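You operate a simulated robot arm through the tools that you are given. There is no shell and no other tool. Be economical: measure what you need, move in short steps, check, and stop when the job is done.

You run a simulated two-armed robot. Do the job below in one go: nothing can be reset, and whatever is moved stays where it is left.

JOB
Carry the chip tray with both arms and set it on the teal table.

It is judged by the outcome, as a careful person would: the job done as asked, and still so three seconds after it is handed in. It fails if anything else is knocked over, pushed out of place, dropped, spilled or broken.

ROBOT AND FRAMES
Two 7-joint arms with three-finger grippers on one trunk, on a base that drives. Base frame: it is fixed to the floor where the robot stands at the start and does not move with it; the origin is under the middle of the robot, x ahead of it, y to its left, z up. Readings come in m, degrees, newtons and seconds.
The left shoulder is at the start at [0.03, 0.124, 1.008], the right one opposite. With the tool pointing down near the work surface each hand reaches from about 0.1 to 0.78 m from the robot's upright axis, wherever it stands, measured 20 degrees to its own side. Places, roughly: teal table [-1.8, -1.1, 0.8]. Payload 2.2 kg a hand.
The TCP of each hand is the grasp point between the finger pads, 0.028 m short of the fingertips. In the tool frame z runs along the fingers and y along their closing line. The gripper opens to 0.102 m. The gripper's body begins 0.071 m behind the TCP.
Orientation is told as [roll, pitch, yaw] about the base's x, y, z axes, in that order, counted from this pose: with the fingers straight down and closing along the base's y, the tool's x points along the base's -x, its y along +y and its z along -z.

CONTROLS
- The arms move only by the tool send_rows. It takes "left_deltas", "right_deltas" or both (then of equal length, played together; a hand with none holds still); each is a list of rows, each an object (a shift or turn left out is 0, a gripper value left out holds the last) with "angular": the turn, a rotation vector about the base's x, y, z in degrees, a list of three; "linear": the shift along the base's x, y, z in m, a list of three; "gripper": the closure, from 0 (fully open) to 1 (shut). In form: [{"angular": [rx, ry, rz], "linear": [tx, ty, tz], "gripper": gripper}, ...]. A call has 1 to 10 rows; each row is the pose to reach, as a shift and turn from the pose commanded when the call began. A row lasts 0.2 s, in which the tool goes at most 0.05 m and 8.6 degrees; a call with a longer step from one row to the next is refused whole, and so is a gripper value outside its range. A pose out of reach is approached as far as the arm can. The call stops where the force on the tool passes 40 N (or 10 N more than at its start, if that is more) or the arm is blocked; 0.2 s more then pass. Each finger halts on what it meets, pressing with about 22 N; the grip force reading is that of the motor and also rises with nothing between the fingers. The clock runs only during rows and for 0.2 s after the last one: add rows that repeat a pose to give the fingers time. It gives the time, the measured TCP pose, the force on the tool (base axes), the opening and the grip force at its end, in the units of the frame above (readings bear some noise), with the torque about the TCP (base axes, N m) and any sound that the robot's microphone picked up.
- Cameras (640 x 400 px; columns grow to the right, rows downward): "scene" is now at [0.0436, 0.0012, 1.7162]; the picture's right is [0.15, -0.99, 0.00], its down [-0.79, -0.12, -0.60] and it looks along [0.60, 0.09, -0.80] (base axes); focal length 280 px, centre (320, 200). "left" rides on the left gripper at [0.072, 0.038, -0.086] in its tool frame; the picture's right is [-0.47, 0.89, 0.00], its down [-0.60, -0.32, -0.73] and it looks along [-0.65, -0.34, 0.68] (tool axes); focal length 256 px, centre (320, 200). "right" rides on the right gripper at [0.069, 0.044, -0.086] in its tool frame; the picture's right is [-0.53, 0.85, 0.00], its down [-0.58, -0.36, -0.73] and it looks along [-0.62, -0.39, 0.68] (tool axes); focal length 256 px, centre (320, 200).
- get_image(camera): a new picture of that camera. It takes no simulated time.
- slide_trunk(by): slides the trunk up (or, below 0, down) by that many m; the arms and the scene camera ride with it, the base frame stays. It gives what a move gives, with no picture.
- base_move(legs): drives the robot by 1 to 6 legs, each [ahead, left, turn to the left] in m, m and degrees, along the robot's own axes; the way and the turn of a leg run together, so that a leg with both is an arc; at most 1.5 m and 180 degrees a leg. The arms and the cameras ride along, it lands a little off, and it stops where it bumps. It gives what a move gives.
- aim_head(pan, tilt): turns the head with the scene camera to pan (to the left, within 143 degrees either way) and tilt (down, from -29 to 69), counted from straight ahead of the robot. It gives what a move gives.
- probe_pixels(camera, pixels): for up to 12 pixels [column, row] of the newest picture of that camera ("zoom" is the newest enlarged one), the place [x, y, z] in the base frame of the surface seen there, good to about 0.002 m, but the place of the scene camera against the robot may be out by one fixed shift of up to 0.012 m in any direction. It takes no simulated time.
- inspect(camera, box): a new picture of the part [left, top, right, bottom] of that camera's present view, enlarged. It takes no simulated time.
- sign_off(): hands the job in; it is judged then, once.

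Go step by step. Measure first, check grasps and placings, and put right what went wrong. The budget is 80 turns and 62 pictures, counting those below and the enlarged ones. Unless the task says otherwise, let go and move clear before handing in, and close with one line.

The tools are called after ">>>" as a command line: name --argument value ..., lists and objects as JSON in quotes. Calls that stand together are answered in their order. send_rows: Moves the arms, as the interface text tells. Its arguments: {"type":"object","properties":{"left_deltas":{"type":"array"},"right_deltas":{"type":"array"}},"required":[]} The other tools are called the same way: slide_trunk (by) slides the trunk up or down; base_move (legs) drives the base; aim_head (pan, tilt) turns the head that bears the scene camera; get_image (camera) takes a picture; probe_pixels (camera, pixels) gives the place of the surface under pixels of a picture; inspect (camera, box) takes an enlarged picture of a part of a camera's view; sign_off () hands the job in.

At the start:

```text
time_s: 0.0
left_position: [0.4868, 0.1992, 1.0837]
left_orientation: [-0.1, -0.2, 0.0]
left_ft_force: [-0.9, 0.0, -0.1]
left_moment: [0.01, -0.01, -0.04]
left_gripper_width: 0.1018
left_grip_force: 0.1
right_position: [0.3956, -0.1353, 1.1179]
right_orientation: [0.0, 0.0, 0.0]
right_ft_force: [-0.4, 0.2, -0.2]
right_moment: [0.0, -0.01, 0.01]
right_gripper_width: 0.102
right_grip_force: 0.1
trunk travel left (down, up): [-0.25, 0.29]
robot x, y, heading: [-0.0001, -0.0023, 0.0]
head pan, tilt: [8.8, 52.9]
```

scene: 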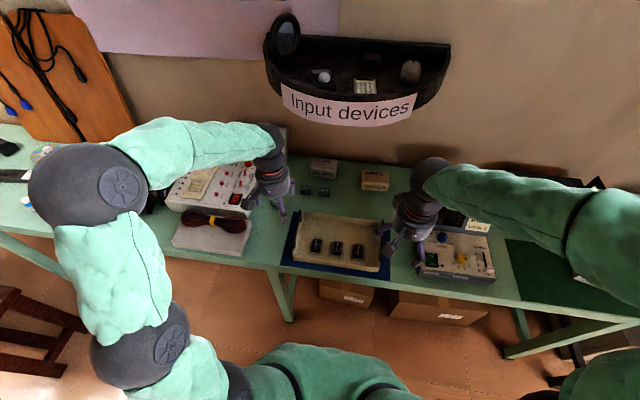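
right: 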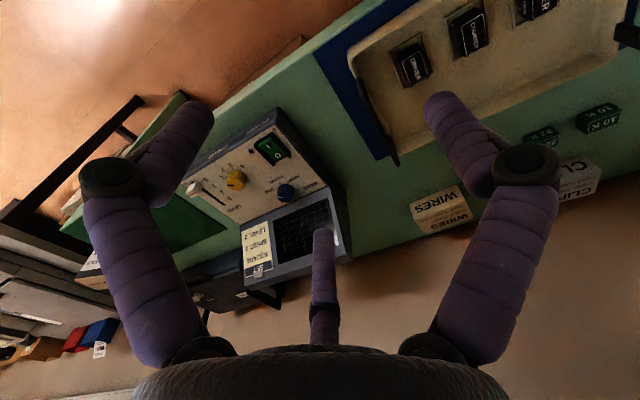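
left: 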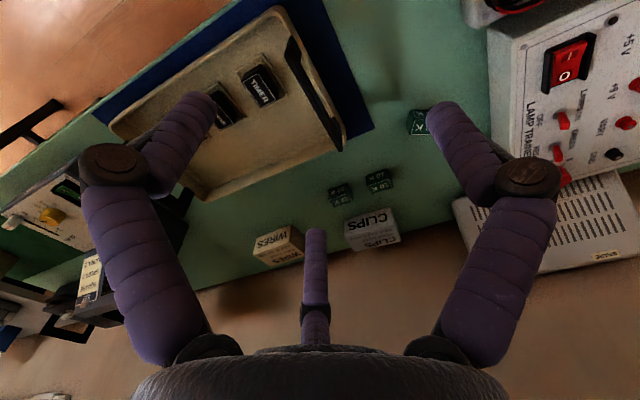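

The scene picture shows the beige tray with three chips on a blue mat (about 285-390, 210-280). I'll enlarge it and measure.

>>> inspect --camera "scene" --box '[240, 150, 440, 290]'

>>> probe_pixels --camera "scene" --pixels '[[303, 213], [380, 222], [293, 260], [378, 271], [316, 244], [337, 248], [358, 250], [325, 255], [345, 232], [288, 240], [262, 260], [240, 240]]'

>>> probe_pixels --camera "left" --pixels '[[275, 15], [340, 140], [312, 85], [290, 45], [115, 120], [205, 195], [270, 180], [365, 125], [225, 60], [300, 100], [320, 80], [400, 100]]'

>>> probe_pixels --camera "right" --pixels '[[355, 55], [395, 155], [375, 115], [365, 80], [500, 105], [385, 110], [430, 25], [345, 80], [335, 200], [410, 60], [300, 120], [340, 170]]'

```text
2.86 times, centred on (340, 220) of scene
```

zoom: 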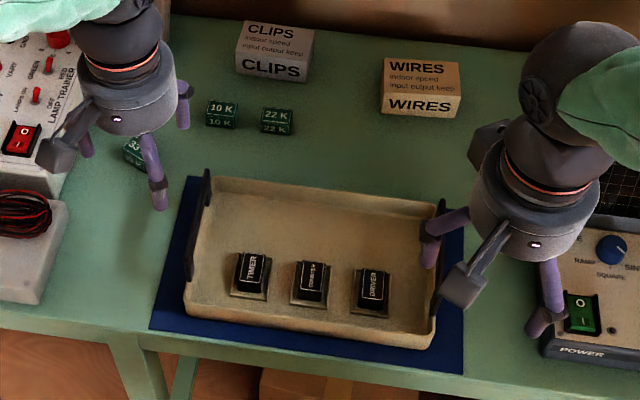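

```text
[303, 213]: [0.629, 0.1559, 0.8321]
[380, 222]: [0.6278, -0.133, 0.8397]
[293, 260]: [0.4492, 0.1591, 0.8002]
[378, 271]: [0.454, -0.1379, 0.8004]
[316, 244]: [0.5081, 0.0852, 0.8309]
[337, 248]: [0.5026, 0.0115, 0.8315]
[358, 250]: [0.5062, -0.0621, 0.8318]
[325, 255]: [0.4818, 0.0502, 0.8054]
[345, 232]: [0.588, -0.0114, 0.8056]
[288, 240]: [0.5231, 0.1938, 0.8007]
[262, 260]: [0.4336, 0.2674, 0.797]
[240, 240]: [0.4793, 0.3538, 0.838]
```

```text
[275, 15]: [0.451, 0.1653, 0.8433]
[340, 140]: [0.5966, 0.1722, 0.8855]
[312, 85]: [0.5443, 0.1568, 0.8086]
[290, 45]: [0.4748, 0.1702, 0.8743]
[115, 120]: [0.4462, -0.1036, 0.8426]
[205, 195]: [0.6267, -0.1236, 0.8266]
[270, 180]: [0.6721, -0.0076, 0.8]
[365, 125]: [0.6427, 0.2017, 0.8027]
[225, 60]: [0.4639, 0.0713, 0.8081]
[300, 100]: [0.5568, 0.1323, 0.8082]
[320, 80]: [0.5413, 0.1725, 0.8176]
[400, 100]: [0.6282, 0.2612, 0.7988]
```

```text
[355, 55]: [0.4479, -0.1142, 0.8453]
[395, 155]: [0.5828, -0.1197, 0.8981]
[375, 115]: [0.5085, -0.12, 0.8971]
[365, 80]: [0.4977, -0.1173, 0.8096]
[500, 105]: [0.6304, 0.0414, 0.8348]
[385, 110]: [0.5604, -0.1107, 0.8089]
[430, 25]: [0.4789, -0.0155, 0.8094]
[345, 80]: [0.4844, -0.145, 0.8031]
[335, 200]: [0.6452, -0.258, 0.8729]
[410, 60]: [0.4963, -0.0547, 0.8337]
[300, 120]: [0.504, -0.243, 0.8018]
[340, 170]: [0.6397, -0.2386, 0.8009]
```

The tray has black handles at both ends (zoom 200,210 and 437,250), tops near z 0.89. I'll look at both handles up close.

>>> inspect --camera "left" --box '[220, 0, 400, 170]'

>>> inspect --camera "right" --box '[310, 20, 470, 180]'

```text
2.35 times, centred on (310, 85) of left
```

zoom: 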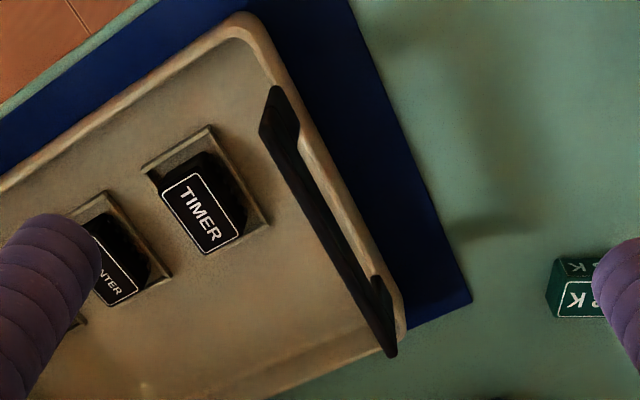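

```text
2.50 times, centred on (390, 100) of right
```

zoom: 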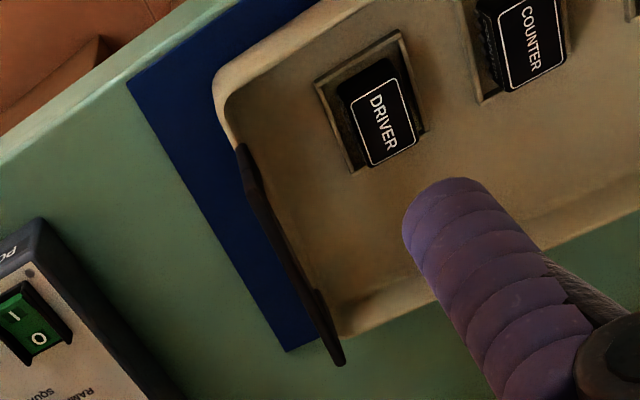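

The handles are thin arched bars along x. I'll measure the bars and turn the head toward the teal table.

>>> probe_pixels --camera "zoom" --pixels '[[243, 170], [255, 190], [272, 225], [285, 255], [300, 285], [318, 320], [335, 352], [268, 215], [280, 230]]'

>>> probe_pixels --camera "left" --pixels '[[288, 42], [292, 55], [298, 68], [306, 85], [314, 98], [322, 112], [330, 127], [336, 142], [294, 60], [310, 90]]'

>>> aim_head --pan -140 --tilt 25

>>> get_image --camera "scene"

```text
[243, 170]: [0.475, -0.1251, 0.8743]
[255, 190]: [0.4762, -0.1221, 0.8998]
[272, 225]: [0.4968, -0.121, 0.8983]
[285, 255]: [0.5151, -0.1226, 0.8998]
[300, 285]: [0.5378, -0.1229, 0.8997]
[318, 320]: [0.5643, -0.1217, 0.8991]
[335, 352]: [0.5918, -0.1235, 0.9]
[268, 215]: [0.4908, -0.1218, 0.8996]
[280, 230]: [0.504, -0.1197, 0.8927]
```

```text
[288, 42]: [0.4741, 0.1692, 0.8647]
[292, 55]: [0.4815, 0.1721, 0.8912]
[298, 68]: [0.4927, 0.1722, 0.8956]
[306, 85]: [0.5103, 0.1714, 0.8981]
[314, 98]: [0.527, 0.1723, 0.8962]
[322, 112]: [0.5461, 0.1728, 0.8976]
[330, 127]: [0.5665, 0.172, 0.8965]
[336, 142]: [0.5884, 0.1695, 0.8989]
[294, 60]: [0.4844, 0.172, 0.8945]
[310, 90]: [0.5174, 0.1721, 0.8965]
```

```text
time_s: 2.3
left_position: [0.488, 0.2009, 1.0842]
left_orientation: [-0.1, 0.0, 0.0]
left_ft_force: [-0.9, -0.1, 0.2]
left_moment: [0.01, 0.03, 0.01]
left_gripper_width: 0.102
left_grip_force: 0.0
right_position: [0.3959, -0.1356, 1.1182]
right_orientation: [0.1, 0.0, 0.0]
right_ft_force: [0.4, -0.1, 0.2]
right_moment: [0.02, 0.01, 0.01]
right_gripper_width: 0.102
right_grip_force: 0.1
trunk travel left (down, up): [-0.25, 0.29]
robot x, y, heading: [0.0028, -0.0005, 0.1]
head pan, tilt: [-140.0, 25.0]
```

```text
55 pictures are left
```

scene: 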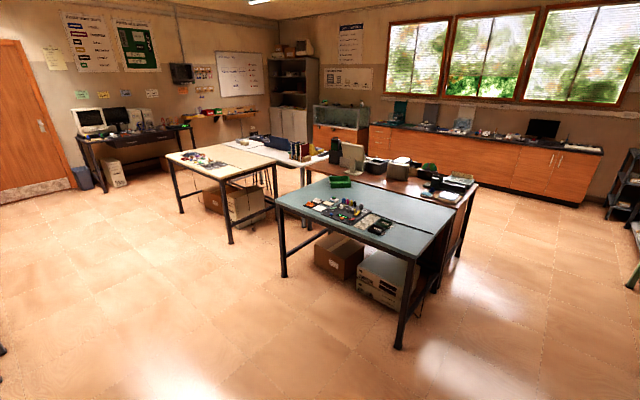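

The teal table is the grey-teal one at (280-455, 180-350), with tools along it and free space near the front edge. I'll measure it.

>>> inspect --camera "scene" --box '[270, 160, 480, 290]'

>>> probe_pixels --camera "scene" --pixels '[[280, 203], [412, 258], [452, 212], [330, 181], [305, 205], [375, 232], [395, 225], [285, 275], [400, 345], [350, 238], [420, 210], [390, 200]]'

```text
3.05 times, centred on (375, 225) of scene
```

zoom: 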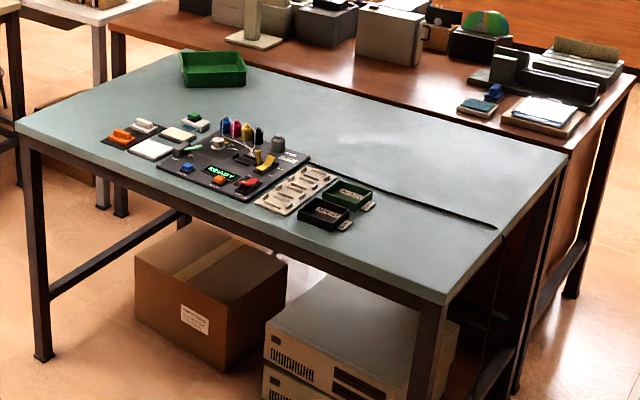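

```text
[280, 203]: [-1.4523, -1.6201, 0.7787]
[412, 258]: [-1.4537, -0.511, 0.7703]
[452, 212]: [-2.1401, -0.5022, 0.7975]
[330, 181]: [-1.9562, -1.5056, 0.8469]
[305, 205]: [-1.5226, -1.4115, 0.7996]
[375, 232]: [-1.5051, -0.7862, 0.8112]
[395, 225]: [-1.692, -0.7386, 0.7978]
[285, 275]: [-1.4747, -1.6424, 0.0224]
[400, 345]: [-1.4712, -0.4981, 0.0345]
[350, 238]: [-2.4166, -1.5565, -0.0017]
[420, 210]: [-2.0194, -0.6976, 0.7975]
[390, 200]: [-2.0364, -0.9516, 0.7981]
```

The table spans about x -2.15..-1.45, y -1.63..-0.50, z 0.798. I'll measure the items, the black cord (zoom 310,165→495,228), and the free patches.

>>> probe_pixels --camera "zoom" --pixels '[[310, 166], [345, 177], [400, 198], [450, 213], [494, 228], [372, 207], [350, 226], [322, 230], [285, 150], [440, 300], [568, 165], [400, 140]]'

>>> inspect --camera "scene" --box '[360, 190, 460, 260]'

```text
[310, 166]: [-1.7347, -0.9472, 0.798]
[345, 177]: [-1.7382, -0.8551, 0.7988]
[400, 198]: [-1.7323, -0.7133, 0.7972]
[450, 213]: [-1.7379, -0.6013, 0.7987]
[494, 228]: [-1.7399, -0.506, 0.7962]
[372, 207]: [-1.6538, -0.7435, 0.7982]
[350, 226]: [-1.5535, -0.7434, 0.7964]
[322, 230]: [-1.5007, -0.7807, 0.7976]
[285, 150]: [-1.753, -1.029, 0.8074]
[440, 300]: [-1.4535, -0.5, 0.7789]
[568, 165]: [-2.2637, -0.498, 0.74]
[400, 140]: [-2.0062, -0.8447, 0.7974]
```

```text
5.71 times, centred on (410, 225) of scene
```

zoom: 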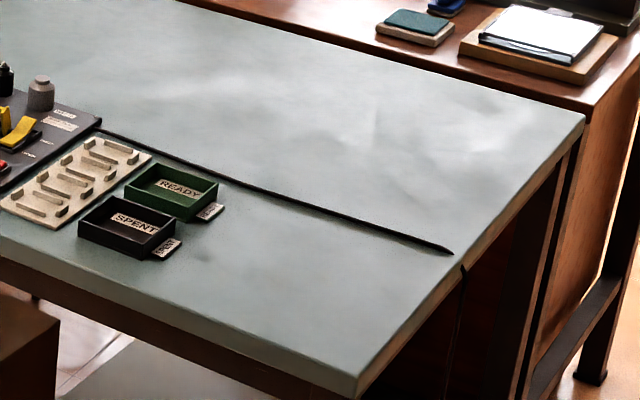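

There is a clear patch at x -2.13..-1.76, y -1.2..-0.5, away from the cord at x=-1.735. I'll check the rest of the room behind and to the left before driving.

>>> aim_head --pan 143 --tilt 30

>>> get_image --camera "scene"

>>> probe_pixels --camera "scene" --pixels '[[60, 250], [100, 200], [200, 250], [320, 250], [320, 150], [450, 250], [550, 250], [600, 300], [30, 350], [200, 200], [400, 200], [500, 200]]'

```text
time_s: 6.2
left_position: [0.4878, 0.2, 1.0839]
left_orientation: [0.0, 0.0, 0.0]
left_ft_force: [0.0, 0.5, 0.4]
left_moment: [0.0, 0.02, 0.0]
left_gripper_width: 0.1018
left_grip_force: 0.1
right_position: [0.3955, -0.1352, 1.1189]
right_orientation: [0.0, 0.0, 0.0]
right_ft_force: [-0.2, -0.2, -0.5]
right_moment: [-0.01, 0.01, 0.01]
right_gripper_width: 0.102
right_grip_force: 0.0
trunk travel left (down, up): [-0.25, 0.29]
robot x, y, heading: [0.0007, 0.0028, -0.2]
head pan, tilt: [143.0, 30.0]
```

```text
52 pictures are left
```

scene: 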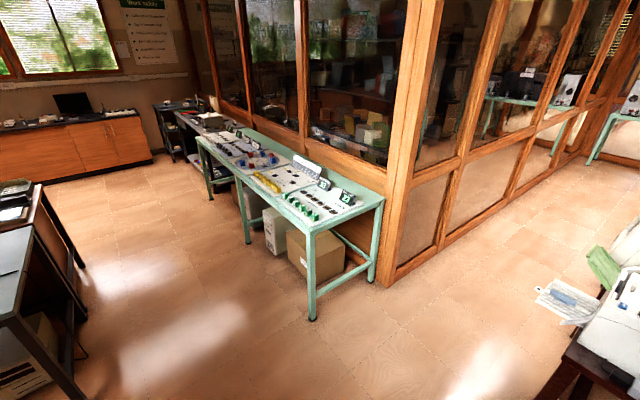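

```text
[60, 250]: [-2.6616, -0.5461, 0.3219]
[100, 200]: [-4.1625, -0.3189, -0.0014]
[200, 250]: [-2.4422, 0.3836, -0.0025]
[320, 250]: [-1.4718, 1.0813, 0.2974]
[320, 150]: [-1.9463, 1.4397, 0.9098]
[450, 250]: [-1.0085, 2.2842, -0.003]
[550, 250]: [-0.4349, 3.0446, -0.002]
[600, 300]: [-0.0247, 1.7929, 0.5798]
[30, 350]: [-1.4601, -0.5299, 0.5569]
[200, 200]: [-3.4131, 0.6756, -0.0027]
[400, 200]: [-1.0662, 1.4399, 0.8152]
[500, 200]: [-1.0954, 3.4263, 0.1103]
```

The floor behind is clear, with another bench at about y≥0.85. I'll confirm its edge and return the head to the tray.

>>> probe_pixels --camera "scene" --pixels '[[312, 316], [308, 228], [247, 241], [200, 142], [380, 200], [545, 395]]'

>>> aim_head --pan 0 --tilt 55

>>> send_rows --left_deltas '[{"linear": [0.025, -0.013, 0]}, {"linear": [0.05, -0.027, 0]}, {"linear": [0.05, -0.027, -0.04]}, {"linear": [0.05, -0.027, -0.08]}, {"linear": [0.05, -0.027, -0.12]}]' --right_deltas '[{"linear": [0.045, 0.0, 0]}, {"linear": [0.09, 0.006, 0]}, {"linear": [0.135, 0.012, 0]}, {"linear": [0.1425, 0.012, -0.048]}, {"linear": [0.1425, 0.012, -0.096]}]'

>>> get_image --camera "scene"

>>> get_image --camera "left"

>>> get_image --camera "right"

```text
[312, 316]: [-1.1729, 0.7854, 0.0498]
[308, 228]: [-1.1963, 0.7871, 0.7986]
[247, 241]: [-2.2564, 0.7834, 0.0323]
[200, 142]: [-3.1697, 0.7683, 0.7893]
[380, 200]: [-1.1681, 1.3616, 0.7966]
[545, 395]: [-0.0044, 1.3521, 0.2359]
```

```text
time_s: 8.5
left_position: [0.4878, 0.2006, 1.0842]
left_orientation: [0.0, 0.0, 0.0]
left_ft_force: [-0.1, -1.0, -0.4]
left_moment: [0.0, -0.01, 0.0]
left_gripper_width: 0.1019
left_grip_force: 0.0
right_position: [0.3947, -0.1341, 1.12]
right_orientation: [-0.1, -0.1, 0.1]
right_ft_force: [-0.5, -0.3, 0.0]
right_moment: [0.01, 0.0, 0.04]
right_gripper_width: 0.102
right_grip_force: 0.0
trunk travel left (down, up): [-0.25, 0.29]
robot x, y, heading: [-0.0003, 0.0032, -0.2]
head pan, tilt: [0.0, 55.0]
```

```text
time_s: 9.7
left_position: [0.5396, 0.1729, 0.9633]
left_orientation: [0.0, 0.0, -0.1]
left_ft_force: [0.4, 0.0, 0.3]
left_moment: [-0.01, 0.04, -0.02]
left_gripper_width: 0.1017
left_grip_force: 0.0
right_position: [0.539, -0.1217, 1.0214]
right_orientation: [-0.1, 0.0, -0.1]
right_ft_force: [0.0, -0.2, 0.4]
right_moment: [-0.02, 0.04, 0.0]
right_gripper_width: 0.1018
right_grip_force: 0.1
trunk travel left (down, up): [-0.25, 0.29]
robot x, y, heading: [-0.0003, -0.0016, 0.3]
head pan, tilt: [0.0, 55.0]
```

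```text
51 pictures are left
```

scene: 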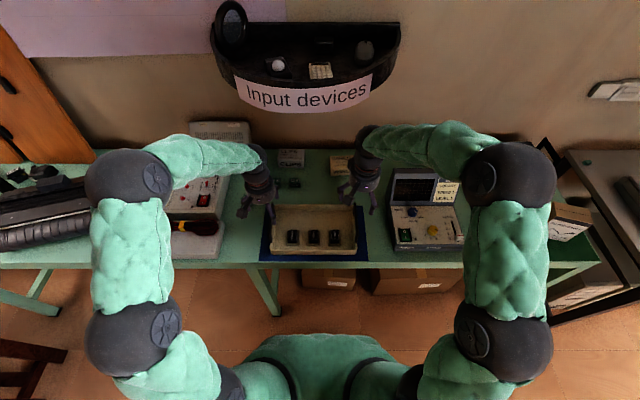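

```text
50 pictures are left
```

left: 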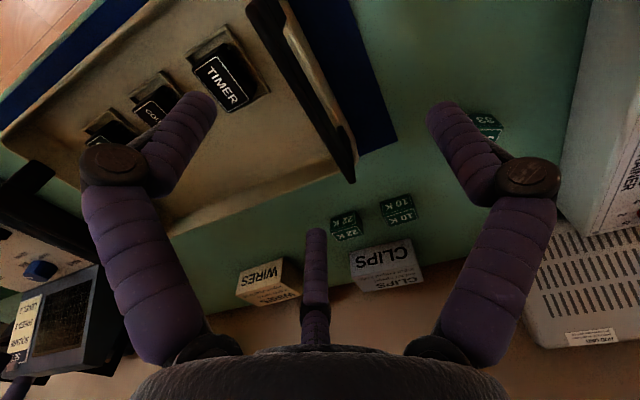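

```text
49 pictures are left
```

right: 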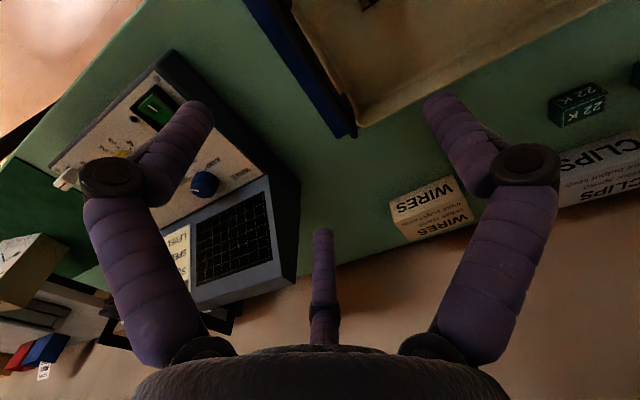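

Hands are centred over the two bars at x 0.54 (y 0.173 and -0.122), with clear room for the outer fingers. I'll lower both to z 0.889.

>>> send_rows --left_deltas '[{"linear": [0, 0, 0]}, {"linear": [0, 0, -0.02]}, {"linear": [0, 0, -0.05]}, {"linear": [0, 0, -0.074]}, {"linear": [0, 0, -0.074]}]' --right_deltas '[{"linear": [0, 0, -0.04]}, {"linear": [0, 0, -0.08]}, {"linear": [0, 0, -0.11]}, {"linear": [0, 0, -0.132]}, {"linear": [0, 0, -0.132]}]'

>>> get_image --camera "left"

>>> get_image --camera "right"

>>> inspect --camera "scene" --box '[220, 160, 420, 290]'

```text
time_s: 10.9
left_position: [0.5385, 0.1738, 0.8892]
left_orientation: [0.0, 0.0, 0.0]
left_ft_force: [0.6, -1.3, 0.7]
left_moment: [0.01, -0.02, -0.04]
left_gripper_width: 0.1018
left_grip_force: 0.0
right_position: [0.5375, -0.1232, 0.8912]
right_orientation: [0.0, 0.1, 0.1]
right_ft_force: [0.2, 0.5, 0.4]
right_moment: [-0.04, 0.02, 0.02]
right_gripper_width: 0.1019
right_grip_force: 0.1
trunk travel left (down, up): [-0.25, 0.29]
robot x, y, heading: [-0.0015, -0.0025, 0.0]
head pan, tilt: [0.0, 55.0]
```

```text
48 pictures are left
```

left: 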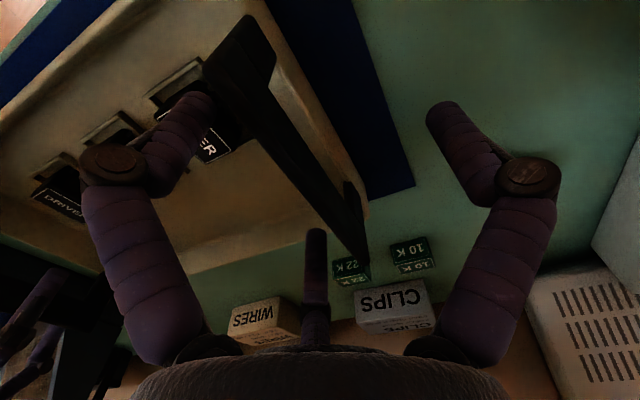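

```text
47 pictures are left
```

right: 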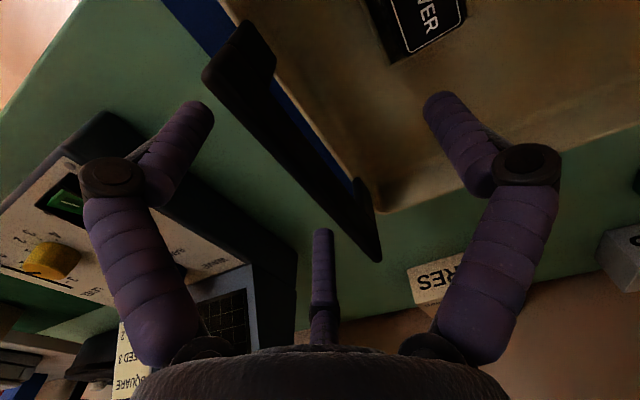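

```text
3.08 times, centred on (320, 225) of scene
```

zoom: 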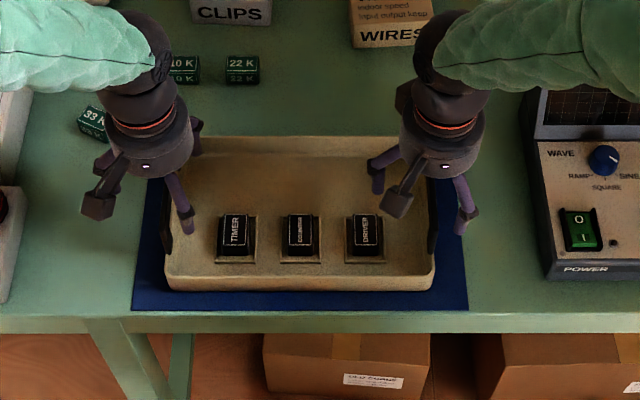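

The bars run between the fingers in both views. I'll check their exact y against the hands before closing.

>>> probe_pixels --camera "left" --pixels '[[240, 80], [270, 110], [300, 160], [320, 175], [340, 215]]'

>>> probe_pixels --camera "right" --pixels '[[240, 90], [275, 120], [300, 150], [320, 175], [350, 215]]'

```text
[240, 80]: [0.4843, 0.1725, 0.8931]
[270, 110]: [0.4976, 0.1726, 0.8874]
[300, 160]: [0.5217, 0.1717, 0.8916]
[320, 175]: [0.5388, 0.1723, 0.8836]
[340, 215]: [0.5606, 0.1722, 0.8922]
```

```text
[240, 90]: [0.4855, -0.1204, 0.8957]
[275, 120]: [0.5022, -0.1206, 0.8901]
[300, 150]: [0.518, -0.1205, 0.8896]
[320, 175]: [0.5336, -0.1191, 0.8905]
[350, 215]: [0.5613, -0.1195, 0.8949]
```

The faces sit at y≈0.172 and -0.120, so the bar centres are about 0.169 and -0.123. I'll nudge the left hand 4 mm and close both.

>>> send_rows --left_deltas '[{"linear": [0, -0.004, 0]}, {"linear": [0, -0.004, 0], "gripper": 1}, {"linear": [0, -0.004, 0], "gripper": 1}, {"linear": [0, -0.004, 0], "gripper": 1}, {"linear": [0, -0.004, 0], "gripper": 1}]' --right_deltas '[{"linear": [0, 0, 0]}, {"linear": [0, 0, 0], "gripper": 1}, {"linear": [0, 0, 0], "gripper": 1}, {"linear": [0, 0, 0], "gripper": 1}, {"linear": [0, 0, 0], "gripper": 1}]'

>>> inspect --camera "scene" --box '[220, 160, 420, 290]'

```text
time_s: 12.1
left_position: [0.5399, 0.1691, 0.8902]
left_orientation: [-0.1, 0.0, -0.1]
left_ft_force: [3.1, 7.7, 0.1]
left_moment: [0.14, -0.05, 0.07]
left_gripper_width: 0.0134
left_grip_force: 21.8
right_position: [0.5379, -0.1247, 0.8913]
right_orientation: [0.0, 0.1, 0.0]
right_ft_force: [-1.0, -11.9, 3.5]
right_moment: [-0.2, 0.02, 0.11]
right_gripper_width: 0.0134
right_grip_force: 21.7
trunk travel left (down, up): [-0.25, 0.29]
robot x, y, heading: [0.0007, -0.0032, 0.1]
head pan, tilt: [0.0, 55.0]
```

```text
3.08 times, centred on (320, 225) of scene
```

zoom: 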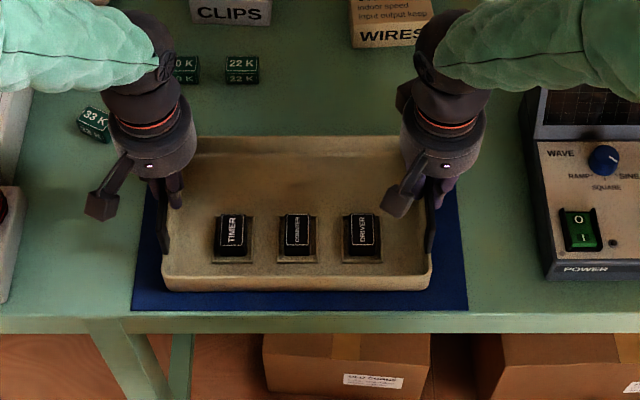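

Both bars are gripped (13.4 mm, about 22 N) with a slight squeeze inward. I'll relax each hand outward 1 mm and lift slowly together.

>>> send_rows --left_deltas '[{"linear": [0, 0.001, 0]}, {"linear": [0, 0.001, 0.005]}, {"linear": [0, 0.001, 0.012]}, {"linear": [0, 0.001, 0.02]}, {"linear": [0, 0.001, 0.03]}, {"linear": [0, 0.001, 0.03]}]' --right_deltas '[{"linear": [0, -0.001, 0]}, {"linear": [0, -0.001, 0.005]}, {"linear": [0, -0.001, 0.012]}, {"linear": [0, -0.001, 0.02]}, {"linear": [0, -0.001, 0.03]}, {"linear": [0, -0.001, 0.03]}]'

>>> get_image --camera "scene"

>>> probe_pixels --camera "scene" --pixels '[[272, 247], [355, 247], [275, 208], [352, 208], [280, 225], [345, 225]]'

```text
time_s: 13.5
left_position: [0.5383, 0.1701, 0.9192]
left_orientation: [-0.1, 0.1, 0.1]
left_ft_force: [0.3, -4.9, -3.2]
left_moment: [-0.09, -0.13, 0.2]
left_gripper_width: 0.0129
left_grip_force: 22.3
right_position: [0.5375, -0.1233, 0.9204]
right_orientation: [0.0, 0.1, 0.0]
right_ft_force: [-1.2, 5.1, -2.4]
right_moment: [0.07, 0.11, 0.14]
right_gripper_width: 0.0128
right_grip_force: 22.2
trunk travel left (down, up): [-0.25, 0.29]
robot x, y, heading: [-0.0008, 0.0, -0.1]
head pan, tilt: [0.0, 55.0]
```

```text
44 pictures are left
```

scene: 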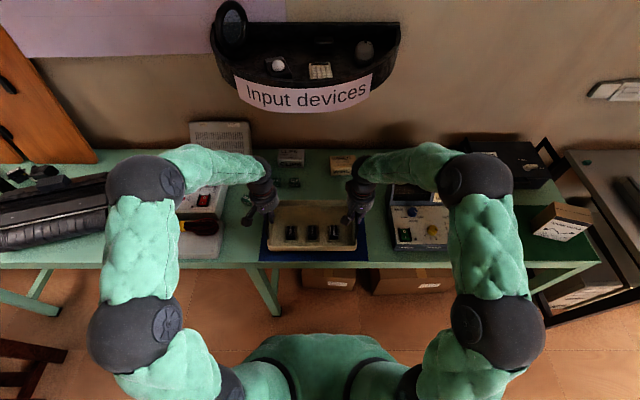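

```text
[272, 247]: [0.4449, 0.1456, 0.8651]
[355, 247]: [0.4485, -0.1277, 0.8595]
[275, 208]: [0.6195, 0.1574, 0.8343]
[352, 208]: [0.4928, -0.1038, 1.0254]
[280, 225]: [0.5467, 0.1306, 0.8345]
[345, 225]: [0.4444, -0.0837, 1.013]
```

The tray is off the table and level (floor 0.8345 on the left, rims 0.865/0.860). I'll raise the trunk 0.12 m and then back away.

>>> slide_trunk --by 0.12

>>> get_image --camera "scene"

```text
time_s: 15.0
left_position: [0.5373, 0.1698, 1.0379]
left_orientation: [0.0, 0.1, 0.0]
left_ft_force: [1.9, -15.3, -2.2]
left_moment: [-0.26, -0.04, 0.18]
left_gripper_width: 0.0132
left_grip_force: 22.4
right_position: [0.5378, -0.1238, 1.0393]
right_orientation: [0.0, 0.1, 0.0]
right_ft_force: [-0.4, 15.0, -2.3]
right_moment: [0.27, -0.01, 0.14]
right_gripper_width: 0.0132
right_grip_force: 21.7
trunk travel left (down, up): [-0.37, 0.17]
robot x, y, heading: [0.0021, 0.0006, -0.2]
head pan, tilt: [0.0, 55.0]
```

```text
43 pictures are left
```

scene: 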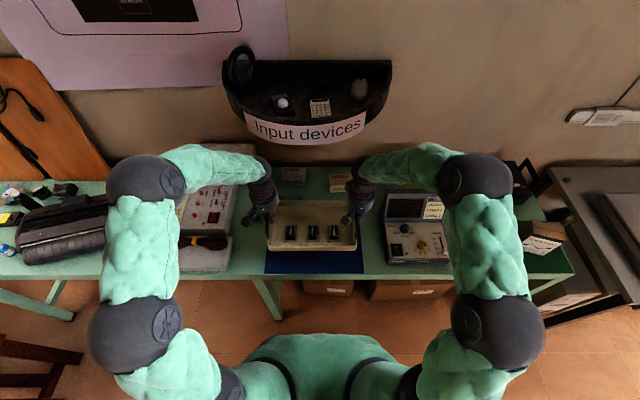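

The tray is held level, with 15 N of tension between the hands. I'll ease them inward 0.7 mm each and back off slowly.

>>> send_rows --left_deltas '[{"linear": [0, -0.0007, 0]}]' --right_deltas '[{"linear": [0, 0.0007, 0]}]'

>>> base_move --legs '[[-0.4, 0, 0]]'

>>> get_image --camera "scene"

```text
time_s: 15.4
left_position: [0.5378, 0.1694, 1.0395]
left_orientation: [-0.1, 0.0, 0.0]
left_ft_force: [1.2, -9.3, -3.0]
left_moment: [-0.19, 0.0, 0.16]
left_gripper_width: 0.0132
left_grip_force: 22.2
right_position: [0.5392, -0.1224, 1.0398]
right_orientation: [0.0, 0.0, 0.0]
right_ft_force: [-0.9, 9.2, -2.7]
right_moment: [0.18, -0.02, 0.12]
right_gripper_width: 0.0131
right_grip_force: 22.3
trunk travel left (down, up): [-0.37, 0.17]
robot x, y, heading: [-0.0016, 0.0, -0.1]
head pan, tilt: [0.0, 55.0]
```

```text
time_s: 17.9
left_position: [0.1397, 0.1706, 1.0391]
left_orientation: [0.0, 0.0, 0.1]
left_ft_force: [1.3, 4.8, -2.6]
left_moment: [0.06, -0.07, 0.15]
left_gripper_width: 0.0132
left_grip_force: 22.2
right_position: [0.1401, -0.1241, 1.0405]
right_orientation: [0.0, 0.1, 0.0]
right_ft_force: [-1.2, -4.7, -3.5]
right_moment: [-0.11, 0.01, 0.16]
right_gripper_width: 0.0131
right_grip_force: 21.8
trunk travel left (down, up): [-0.37, 0.17]
robot x, y, heading: [-0.395, 0.0017, 0.0]
head pan, tilt: [0.0, 55.0]
```

```text
42 pictures are left
```

scene: 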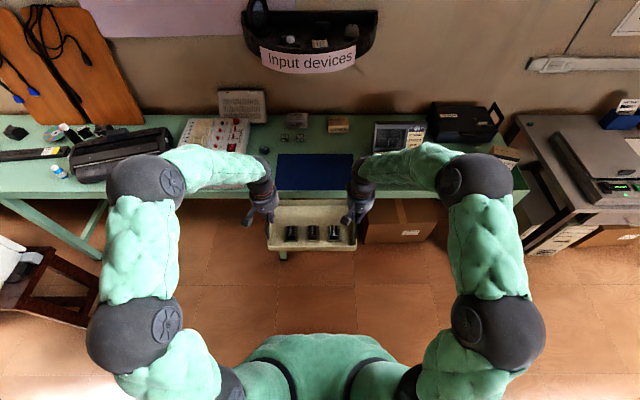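

The tray is steady and clear of the bench; the floor is open. I'll back another 0.5 m and turn right in two legs.

>>> base_move --legs '[[-0.5, 0, 0], [0, 0, -45], [0, 0, -45]]'

>>> aim_head --pan -35 --tilt 45

>>> get_image --camera "scene"

```text
time_s: 24.9
left_position: [-0.7232, -0.5361, 1.0385]
left_orientation: [0.0, 0.0, -89.2]
left_ft_force: [1.8, -1.2, -2.5]
left_moment: [-0.02, -0.05, 0.15]
left_gripper_width: 0.0132
left_grip_force: 21.8
right_position: [-1.0168, -0.5392, 1.0399]
right_orientation: [0.0, 0.0, -89.3]
right_ft_force: [-0.7, 0.3, -2.3]
right_moment: [-0.04, 0.01, 0.14]
right_gripper_width: 0.013
right_grip_force: 21.5
trunk travel left (down, up): [-0.37, 0.17]
robot x, y, heading: [-0.8982, -0.0018, -89.2]
head pan, tilt: [0.0, 55.0]
```

```text
time_s: 25.9
left_position: [-0.7238, -0.5355, 1.0386]
left_orientation: [-0.1, -0.1, -89.4]
left_ft_force: [0.6, -0.9, -2.8]
left_moment: [-0.03, 0.02, 0.12]
left_gripper_width: 0.0128
left_grip_force: 21.8
right_position: [-1.0161, -0.5391, 1.0397]
right_orientation: [0.0, 0.1, -89.3]
right_ft_force: [-0.3, 1.2, -2.8]
right_moment: [0.0, 0.04, 0.12]
right_gripper_width: 0.0131
right_grip_force: 21.4
trunk travel left (down, up): [-0.37, 0.17]
robot x, y, heading: [-0.8981, 0.0011, -89.2]
head pan, tilt: [-35.0, 45.0]
```

```text
41 pictures are left
```

scene: 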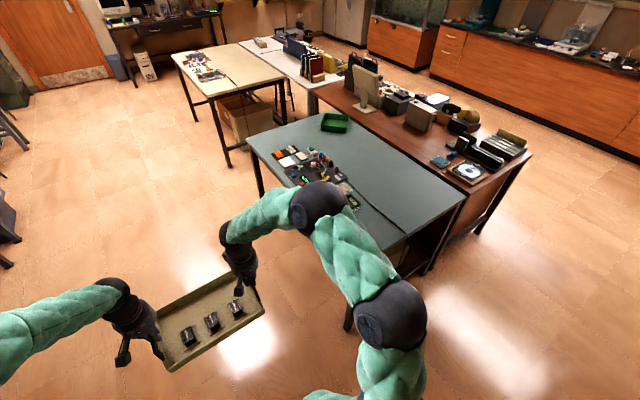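

The tray is level with chips in place; the tray centre is 0.03 m left of the robot's axis. I'll back 0.2 m and strafe right to line up with the free patch at x≈-1.945.

>>> base_move --legs '[[-0.2, 0, -0.8], [0, -0.6, 0], [0, -0.475, 0]]'

>>> aim_head --pan 0 --tilt 45

>>> get_image --camera "scene"

```text
time_s: 33.0
left_position: [-1.815, -0.3364, 1.0384]
left_orientation: [0.0, 0.0, -90.2]
left_ft_force: [1.1, -2.0, -2.8]
left_moment: [0.02, -0.06, 0.14]
left_gripper_width: 0.0132
left_grip_force: 21.7
right_position: [-2.1081, -0.3364, 1.0404]
right_orientation: [0.0, 0.0, -90.1]
right_ft_force: [-0.7, 0.4, -2.9]
right_moment: [-0.07, 0.03, 0.12]
right_gripper_width: 0.0131
right_grip_force: 21.7
trunk travel left (down, up): [-0.37, 0.17]
robot x, y, heading: [-1.9868, 0.2038, -89.9]
head pan, tilt: [-35.0, 45.0]
```

```text
time_s: 34.0
left_position: [-1.8148, -0.3345, 1.0401]
left_orientation: [0.0, 0.0, -90.0]
left_ft_force: [0.4, 0.1, -2.9]
left_moment: [-0.06, 0.01, 0.1]
left_gripper_width: 0.0132
left_grip_force: 22.2
right_position: [-2.1075, -0.335, 1.0396]
right_orientation: [0.0, 0.1, -90.0]
right_ft_force: [-0.7, 0.8, -2.8]
right_moment: [-0.01, 0.04, 0.1]
right_gripper_width: 0.0132
right_grip_force: 22.1
trunk travel left (down, up): [-0.37, 0.17]
robot x, y, heading: [-1.9886, 0.204, -90.5]
head pan, tilt: [0.0, 45.0]
```

```text
40 pictures are left
```

scene: 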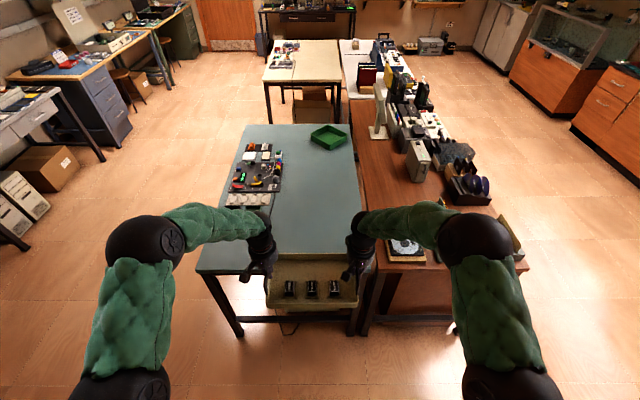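

The tray is at the near end of the table, centre x≈-1.961. I'll check the table's right edge and the desk objects on the right.

>>> probe_pixels --camera "scene" --pixels '[[352, 150], [355, 180], [360, 200], [364, 200], [375, 200], [280, 220], [320, 230], [405, 248], [375, 290], [200, 272], [255, 222], [330, 200]]'

>>> inspect --camera "scene" --box '[190, 180, 450, 340]'

```text
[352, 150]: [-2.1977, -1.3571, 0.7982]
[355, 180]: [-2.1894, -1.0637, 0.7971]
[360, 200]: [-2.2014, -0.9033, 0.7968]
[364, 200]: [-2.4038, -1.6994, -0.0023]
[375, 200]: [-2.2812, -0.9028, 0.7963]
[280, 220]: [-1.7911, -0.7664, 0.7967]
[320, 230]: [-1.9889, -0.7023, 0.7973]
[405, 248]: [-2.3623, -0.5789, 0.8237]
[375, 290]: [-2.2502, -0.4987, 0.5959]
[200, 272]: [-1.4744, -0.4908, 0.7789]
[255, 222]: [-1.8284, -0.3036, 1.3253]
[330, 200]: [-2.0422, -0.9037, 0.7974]
```

```text
2.46 times, centred on (320, 260) of scene
```

zoom: 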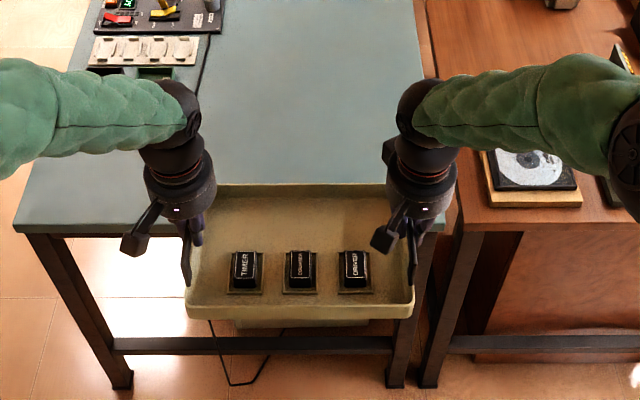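

The teal top reaches x≈-2.205, so the tray at x -1.961 sits mid-way between the cord and the edge. I'll drive 0.23 m ahead, then extend the arms 0.11 m.

>>> base_move --legs '[[0.23, 0, 0]]'

>>> send_rows --left_deltas '[{"linear": [0, -0.012, 0]}, {"linear": [0, -0.028, 0]}, {"linear": [0, -0.046, 0]}, {"linear": [0, -0.064, 0]}, {"linear": [0, -0.082, 0]}, {"linear": [0, -0.098, 0]}, {"linear": [0, -0.11, 0]}, {"linear": [0, -0.11, 0]}]' --right_deltas '[{"linear": [0, -0.012, 0]}, {"linear": [0, -0.028, 0]}, {"linear": [0, -0.046, 0]}, {"linear": [0, -0.064, 0]}, {"linear": [0, -0.082, 0]}, {"linear": [0, -0.098, 0]}, {"linear": [0, -0.11, 0]}, {"linear": [0, -0.11, 0]}]'

>>> get_image --camera "scene"

```text
time_s: 35.7
left_position: [-1.816, -0.5678, 1.0397]
left_orientation: [0.0, 0.1, -90.3]
left_ft_force: [0.2, -0.5, -2.7]
left_moment: [-0.06, 0.01, 0.11]
left_gripper_width: 0.0133
left_grip_force: 21.7
right_position: [-2.1102, -0.5675, 1.0393]
right_orientation: [0.0, 0.2, -90.2]
right_ft_force: [0.3, 1.4, -4.1]
right_moment: [0.06, -0.06, 0.13]
right_gripper_width: 0.0133
right_grip_force: 22.1
trunk travel left (down, up): [-0.37, 0.17]
robot x, y, heading: [-1.984, -0.0279, -90.2]
head pan, tilt: [0.0, 45.0]
```

```text
time_s: 37.5
left_position: [-1.8155, -0.6781, 1.0403]
left_orientation: [0.0, 0.0, -90.2]
left_ft_force: [-0.4, -0.2, -3.0]
left_moment: [-0.05, 0.05, 0.13]
left_gripper_width: 0.0133
left_grip_force: 21.6
right_position: [-2.1082, -0.6761, 1.04]
right_orientation: [0.0, 0.1, -90.1]
right_ft_force: [0.7, 1.1, -3.6]
right_moment: [0.0, -0.01, 0.09]
right_gripper_width: 0.0131
right_grip_force: 21.9
trunk travel left (down, up): [-0.37, 0.17]
robot x, y, heading: [-1.9826, -0.0279, -90.3]
head pan, tilt: [0.0, 45.0]
```

```text
38 pictures are left
```

scene: 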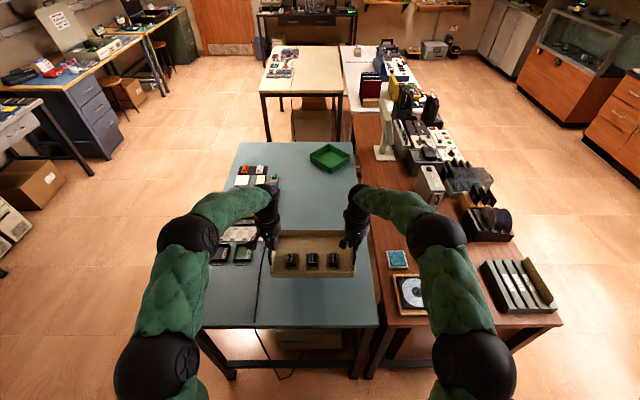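

The tray is above the free patch, clear of the cord (260,290) and the edge. Before lowering I'll check the height of the right elbow above the desk objects.

>>> probe_pixels --camera "scene" --pixels '[[437, 240], [450, 300], [395, 205], [475, 360], [410, 290], [185, 250], [260, 290], [290, 290], [373, 290], [245, 250], [355, 215], [430, 170]]'

>>> slide_trunk --by -0.06

>>> get_image --camera "right"

>>> get_image --camera "left"

```text
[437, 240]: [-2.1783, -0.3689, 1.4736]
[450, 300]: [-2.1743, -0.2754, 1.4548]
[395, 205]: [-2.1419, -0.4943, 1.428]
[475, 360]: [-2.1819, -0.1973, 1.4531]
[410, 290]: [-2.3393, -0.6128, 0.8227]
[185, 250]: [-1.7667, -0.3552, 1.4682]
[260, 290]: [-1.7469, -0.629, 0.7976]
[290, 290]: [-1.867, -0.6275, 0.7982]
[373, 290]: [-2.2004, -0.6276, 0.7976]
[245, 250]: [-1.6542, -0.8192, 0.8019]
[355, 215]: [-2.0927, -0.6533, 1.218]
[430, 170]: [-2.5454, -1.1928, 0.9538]
```

```text
time_s: 38.5
left_position: [-1.8155, -0.6777, 0.9797]
left_orientation: [0.1, 0.0, -90.1]
left_ft_force: [-0.6, -0.9, -2.2]
left_moment: [-0.06, 0.05, 0.1]
left_gripper_width: 0.0131
left_grip_force: 22.8
right_position: [-2.1092, -0.676, 0.98]
right_orientation: [-0.1, 0.0, -90.1]
right_ft_force: [1.4, 1.0, -3.4]
right_moment: [0.06, -0.01, 0.12]
right_gripper_width: 0.0134
right_grip_force: 21.5
trunk travel left (down, up): [-0.31, 0.23]
robot x, y, heading: [-1.9848, -0.0316, -90.0]
head pan, tilt: [0.0, 45.0]
```

```text
37 pictures are left
```

right: 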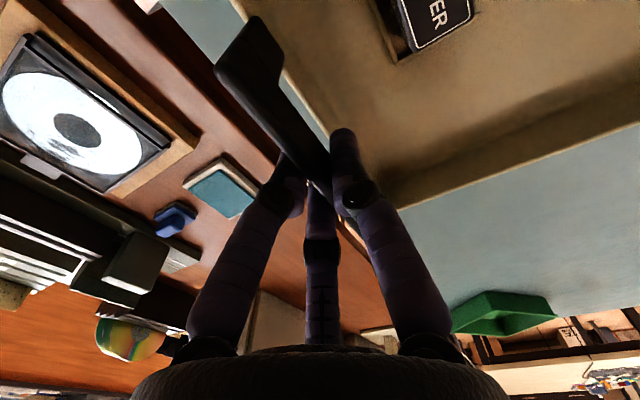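

```text
36 pictures are left
```

left: 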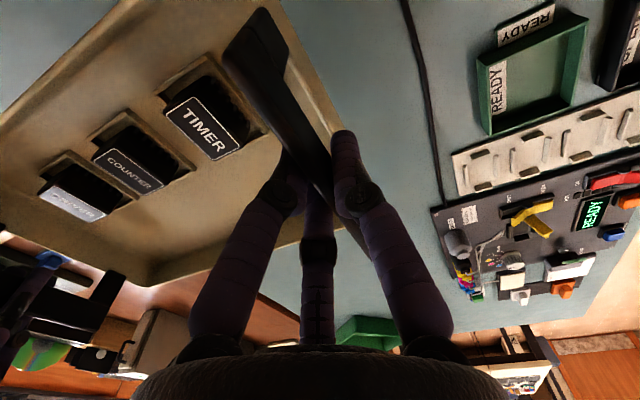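

Everything is clear: elbows are at z≈1.4 and the cord lies outside the tray's left edge. I'll lower the trunk another 0.08 m, then finish gently with the arms.

>>> slide_trunk --by -0.08

>>> send_rows --left_deltas '[{"linear": [0, 0, -0.004]}, {"linear": [0, 0, -0.008]}, {"linear": [0, 0, -0.01]}, {"linear": [0, 0, -0.01]}]' --right_deltas '[{"linear": [0, 0, -0.004]}, {"linear": [0, 0, -0.008]}, {"linear": [0, 0, -0.01]}, {"linear": [0, 0, -0.01]}]'

>>> inspect --camera "scene" --box '[220, 180, 420, 340]'

```text
time_s: 39.7
left_position: [-1.8163, -0.6775, 0.9002]
left_orientation: [0.0, 0.0, -90.2]
left_ft_force: [-1.1, -0.9, -2.9]
left_moment: [-0.01, 0.02, 0.07]
left_gripper_width: 0.0132
left_grip_force: 21.8
right_position: [-2.1091, -0.6769, 0.9001]
right_orientation: [0.0, 0.0, -90.2]
right_ft_force: [0.9, 0.4, -1.6]
right_moment: [0.0, 0.02, 0.13]
right_gripper_width: 0.0133
right_grip_force: 22.0
trunk travel left (down, up): [-0.23, 0.31]
robot x, y, heading: [-1.9858, -0.0294, -90.3]
head pan, tilt: [0.0, 45.0]
```

```text
time_s: 40.7
left_position: [-1.8154, -0.6775, 0.8887]
left_orientation: [0.1, 0.0, -90.2]
left_ft_force: [-3.9, 0.5, -2.3]
left_moment: [-0.09, 0.05, 0.13]
left_gripper_width: 0.0131
left_grip_force: 22.6
right_position: [-2.1092, -0.6775, 0.8906]
right_orientation: [0.1, 0.1, -90.0]
right_ft_force: [3.4, 0.6, -2.3]
right_moment: [0.08, -0.09, 0.1]
right_gripper_width: 0.0132
right_grip_force: 22.0
trunk travel left (down, up): [-0.23, 0.31]
robot x, y, heading: [-1.9848, -0.0281, -90.0]
head pan, tilt: [0.0, 45.0]
```

```text
2.50 times, centred on (320, 260) of scene
```

zoom: 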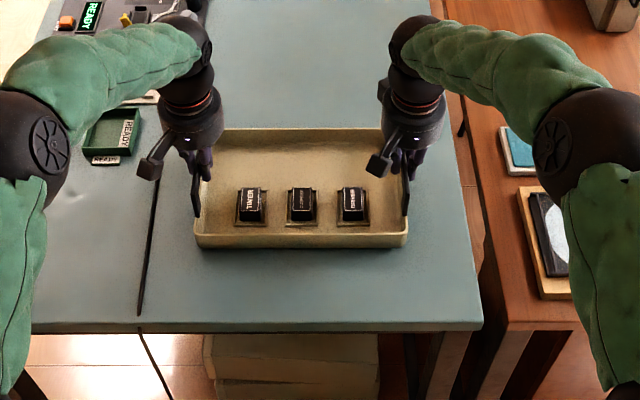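

Forces still show the tray's full weight (-2.3 N each), so it has not touched down. I'll lower in 1 mm steps.

>>> send_rows --left_deltas '[{"linear": [0, 0, -0.001]}, {"linear": [0, 0, -0.002]}, {"linear": [0, 0, -0.003]}, {"linear": [0, 0, -0.003]}]' --right_deltas '[{"linear": [0, 0, -0.001]}, {"linear": [0, 0, -0.002]}, {"linear": [0, 0, -0.003]}, {"linear": [0, 0, -0.003]}]'

```text
time_s: 41.7
left_position: [-1.8155, -0.6771, 0.8869]
left_orientation: [-0.1, 0.0, -90.1]
left_ft_force: [-6.2, -0.6, 4.1]
left_moment: [0.5, 0.05, 0.09]
left_gripper_width: 0.0131
left_grip_force: 21.6
right_position: [-2.1089, -0.6766, 0.8884]
right_orientation: [0.0, 0.0, -90.2]
right_ft_force: [6.1, -0.2, 2.1]
right_moment: [0.41, -0.11, 0.12]
right_gripper_width: 0.013
right_grip_force: 21.8
trunk travel left (down, up): [-0.23, 0.31]
robot x, y, heading: [-1.9846, -0.0277, -90.3]
head pan, tilt: [0.0, 45.0]
```

Touchdown: forces turned upward (+4.1, +2.1 N). I'll lower 0.5 mm more and open the fingers.

>>> send_rows --left_deltas '[{"linear": [0, 0, -0.0005]}, {"linear": [0, 0, -0.0005]}, {"linear": [0, 0, -0.0005], "gripper": 0.8}, {"linear": [0, 0, -0.0005], "gripper": 0.5}, {"linear": [0, 0, -0.0005], "gripper": 0.4}, {"linear": [0, 0, -0.0005], "gripper": 0.4}]' --right_deltas '[{"linear": [0, 0, -0.0005]}, {"linear": [0, 0, -0.0005]}, {"linear": [0, 0, -0.0005], "gripper": 0.8}, {"linear": [0, 0, -0.0005], "gripper": 0.5}, {"linear": [0, 0, -0.0005], "gripper": 0.4}, {"linear": [0, 0, -0.0005], "gripper": 0.4}]'

>>> inspect --camera "scene" --box '[220, 180, 420, 340]'

```text
time_s: 43.1
left_position: [-1.8144, -0.6771, 0.8855]
left_orientation: [-0.1, 0.0, -90.3]
left_ft_force: [-0.1, 0.0, -0.4]
left_moment: [0.0, 0.02, 0.0]
left_gripper_width: 0.0612
left_grip_force: 0.0
right_position: [-2.1089, -0.677, 0.8869]
right_orientation: [0.0, 0.0, -90.2]
right_ft_force: [-0.1, 0.1, 0.6]
right_moment: [-0.03, -0.02, 0.01]
right_gripper_width: 0.061
right_grip_force: 0.0
trunk travel left (down, up): [-0.23, 0.31]
robot x, y, heading: [-1.9835, -0.0318, -89.9]
head pan, tilt: [0.0, 45.0]
```

```text
2.50 times, centred on (320, 260) of scene
```

zoom: 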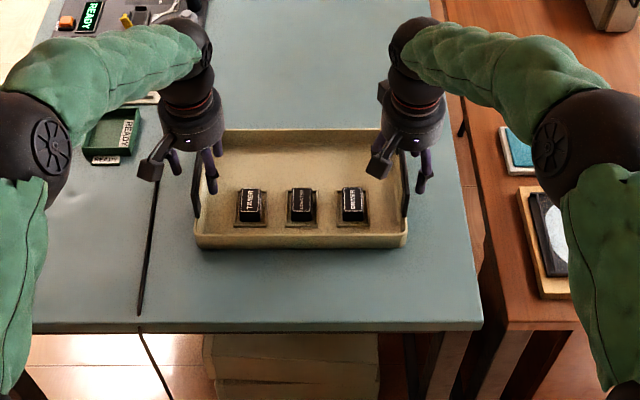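

Both hands are free (forces about zero) and the tray sits flat. I'll raise the hands straight up and check.

>>> send_rows --left_deltas '[{"linear": [0, 0, 0.02]}, {"linear": [0, 0, 0.05]}, {"linear": [0, 0, 0.09]}, {"linear": [0, 0, 0.13]}, {"linear": [0, 0, 0.15]}]' --right_deltas '[{"linear": [0, 0, 0.02]}, {"linear": [0, 0, 0.05]}, {"linear": [0, 0, 0.09]}, {"linear": [0, 0, 0.13]}, {"linear": [0, 0, 0.15]}]'

>>> base_move --legs '[[-0.3, 0, 0]]'

>>> get_image --camera "scene"

>>> inspect --camera "scene" --box '[200, 110, 420, 250]'

```text
time_s: 44.3
left_position: [-1.8163, -0.6778, 1.0356]
left_orientation: [-0.1, 0.1, -90.2]
left_ft_force: [0.3, -0.5, -0.6]
left_moment: [-0.01, -0.01, 0.02]
left_gripper_width: 0.0611
left_grip_force: 0.0
right_position: [-2.1078, -0.6749, 1.0362]
right_orientation: [0.0, -0.1, -90.1]
right_ft_force: [1.0, -0.1, -0.1]
right_moment: [-0.03, 0.03, 0.01]
right_gripper_width: 0.0611
right_grip_force: 0.0
trunk travel left (down, up): [-0.23, 0.31]
robot x, y, heading: [-1.985, -0.0232, -90.0]
head pan, tilt: [0.0, 45.0]
```

```text
time_s: 46.3
left_position: [-1.8145, -0.3792, 1.0364]
left_orientation: [0.0, -0.1, -90.1]
left_ft_force: [0.2, 0.1, 0.1]
left_moment: [-0.03, 0.02, -0.01]
left_gripper_width: 0.0612
left_grip_force: 0.1
right_position: [-2.1062, -0.3782, 1.0379]
right_orientation: [-0.1, 0.0, -90.1]
right_ft_force: [0.3, -0.7, 0.4]
right_moment: [-0.03, 0.01, 0.01]
right_gripper_width: 0.0611
right_grip_force: 0.1
trunk travel left (down, up): [-0.23, 0.31]
robot x, y, heading: [-1.9818, 0.2707, -90.0]
head pan, tilt: [0.0, 45.0]
```

```text
33 pictures are left
```

scene: 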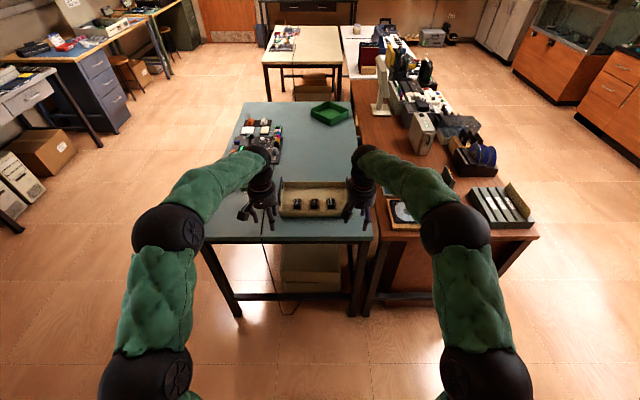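

```text
2.86 times, centred on (310, 180) of scene
```

zoom: 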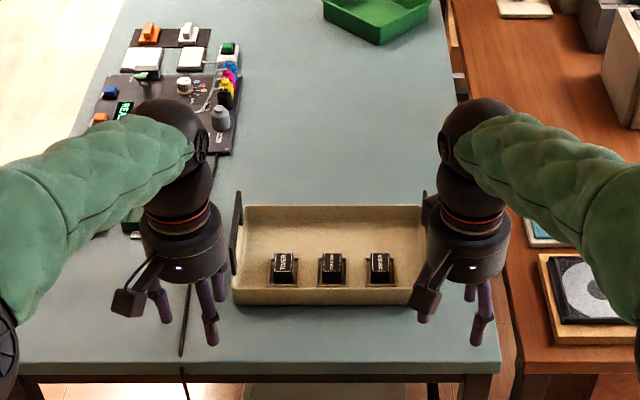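

The tray rests flat on the teal table (zoom 235-425, 205-305) with all three chips in their places. Nothing else has moved and the hands are clear, so I'm handing in.

>>> sign_off

```text
The job is handed in.
```

The chip tray was carried with both arms and now sits flat on the teal table with its three chips in place; nothing else was moved.
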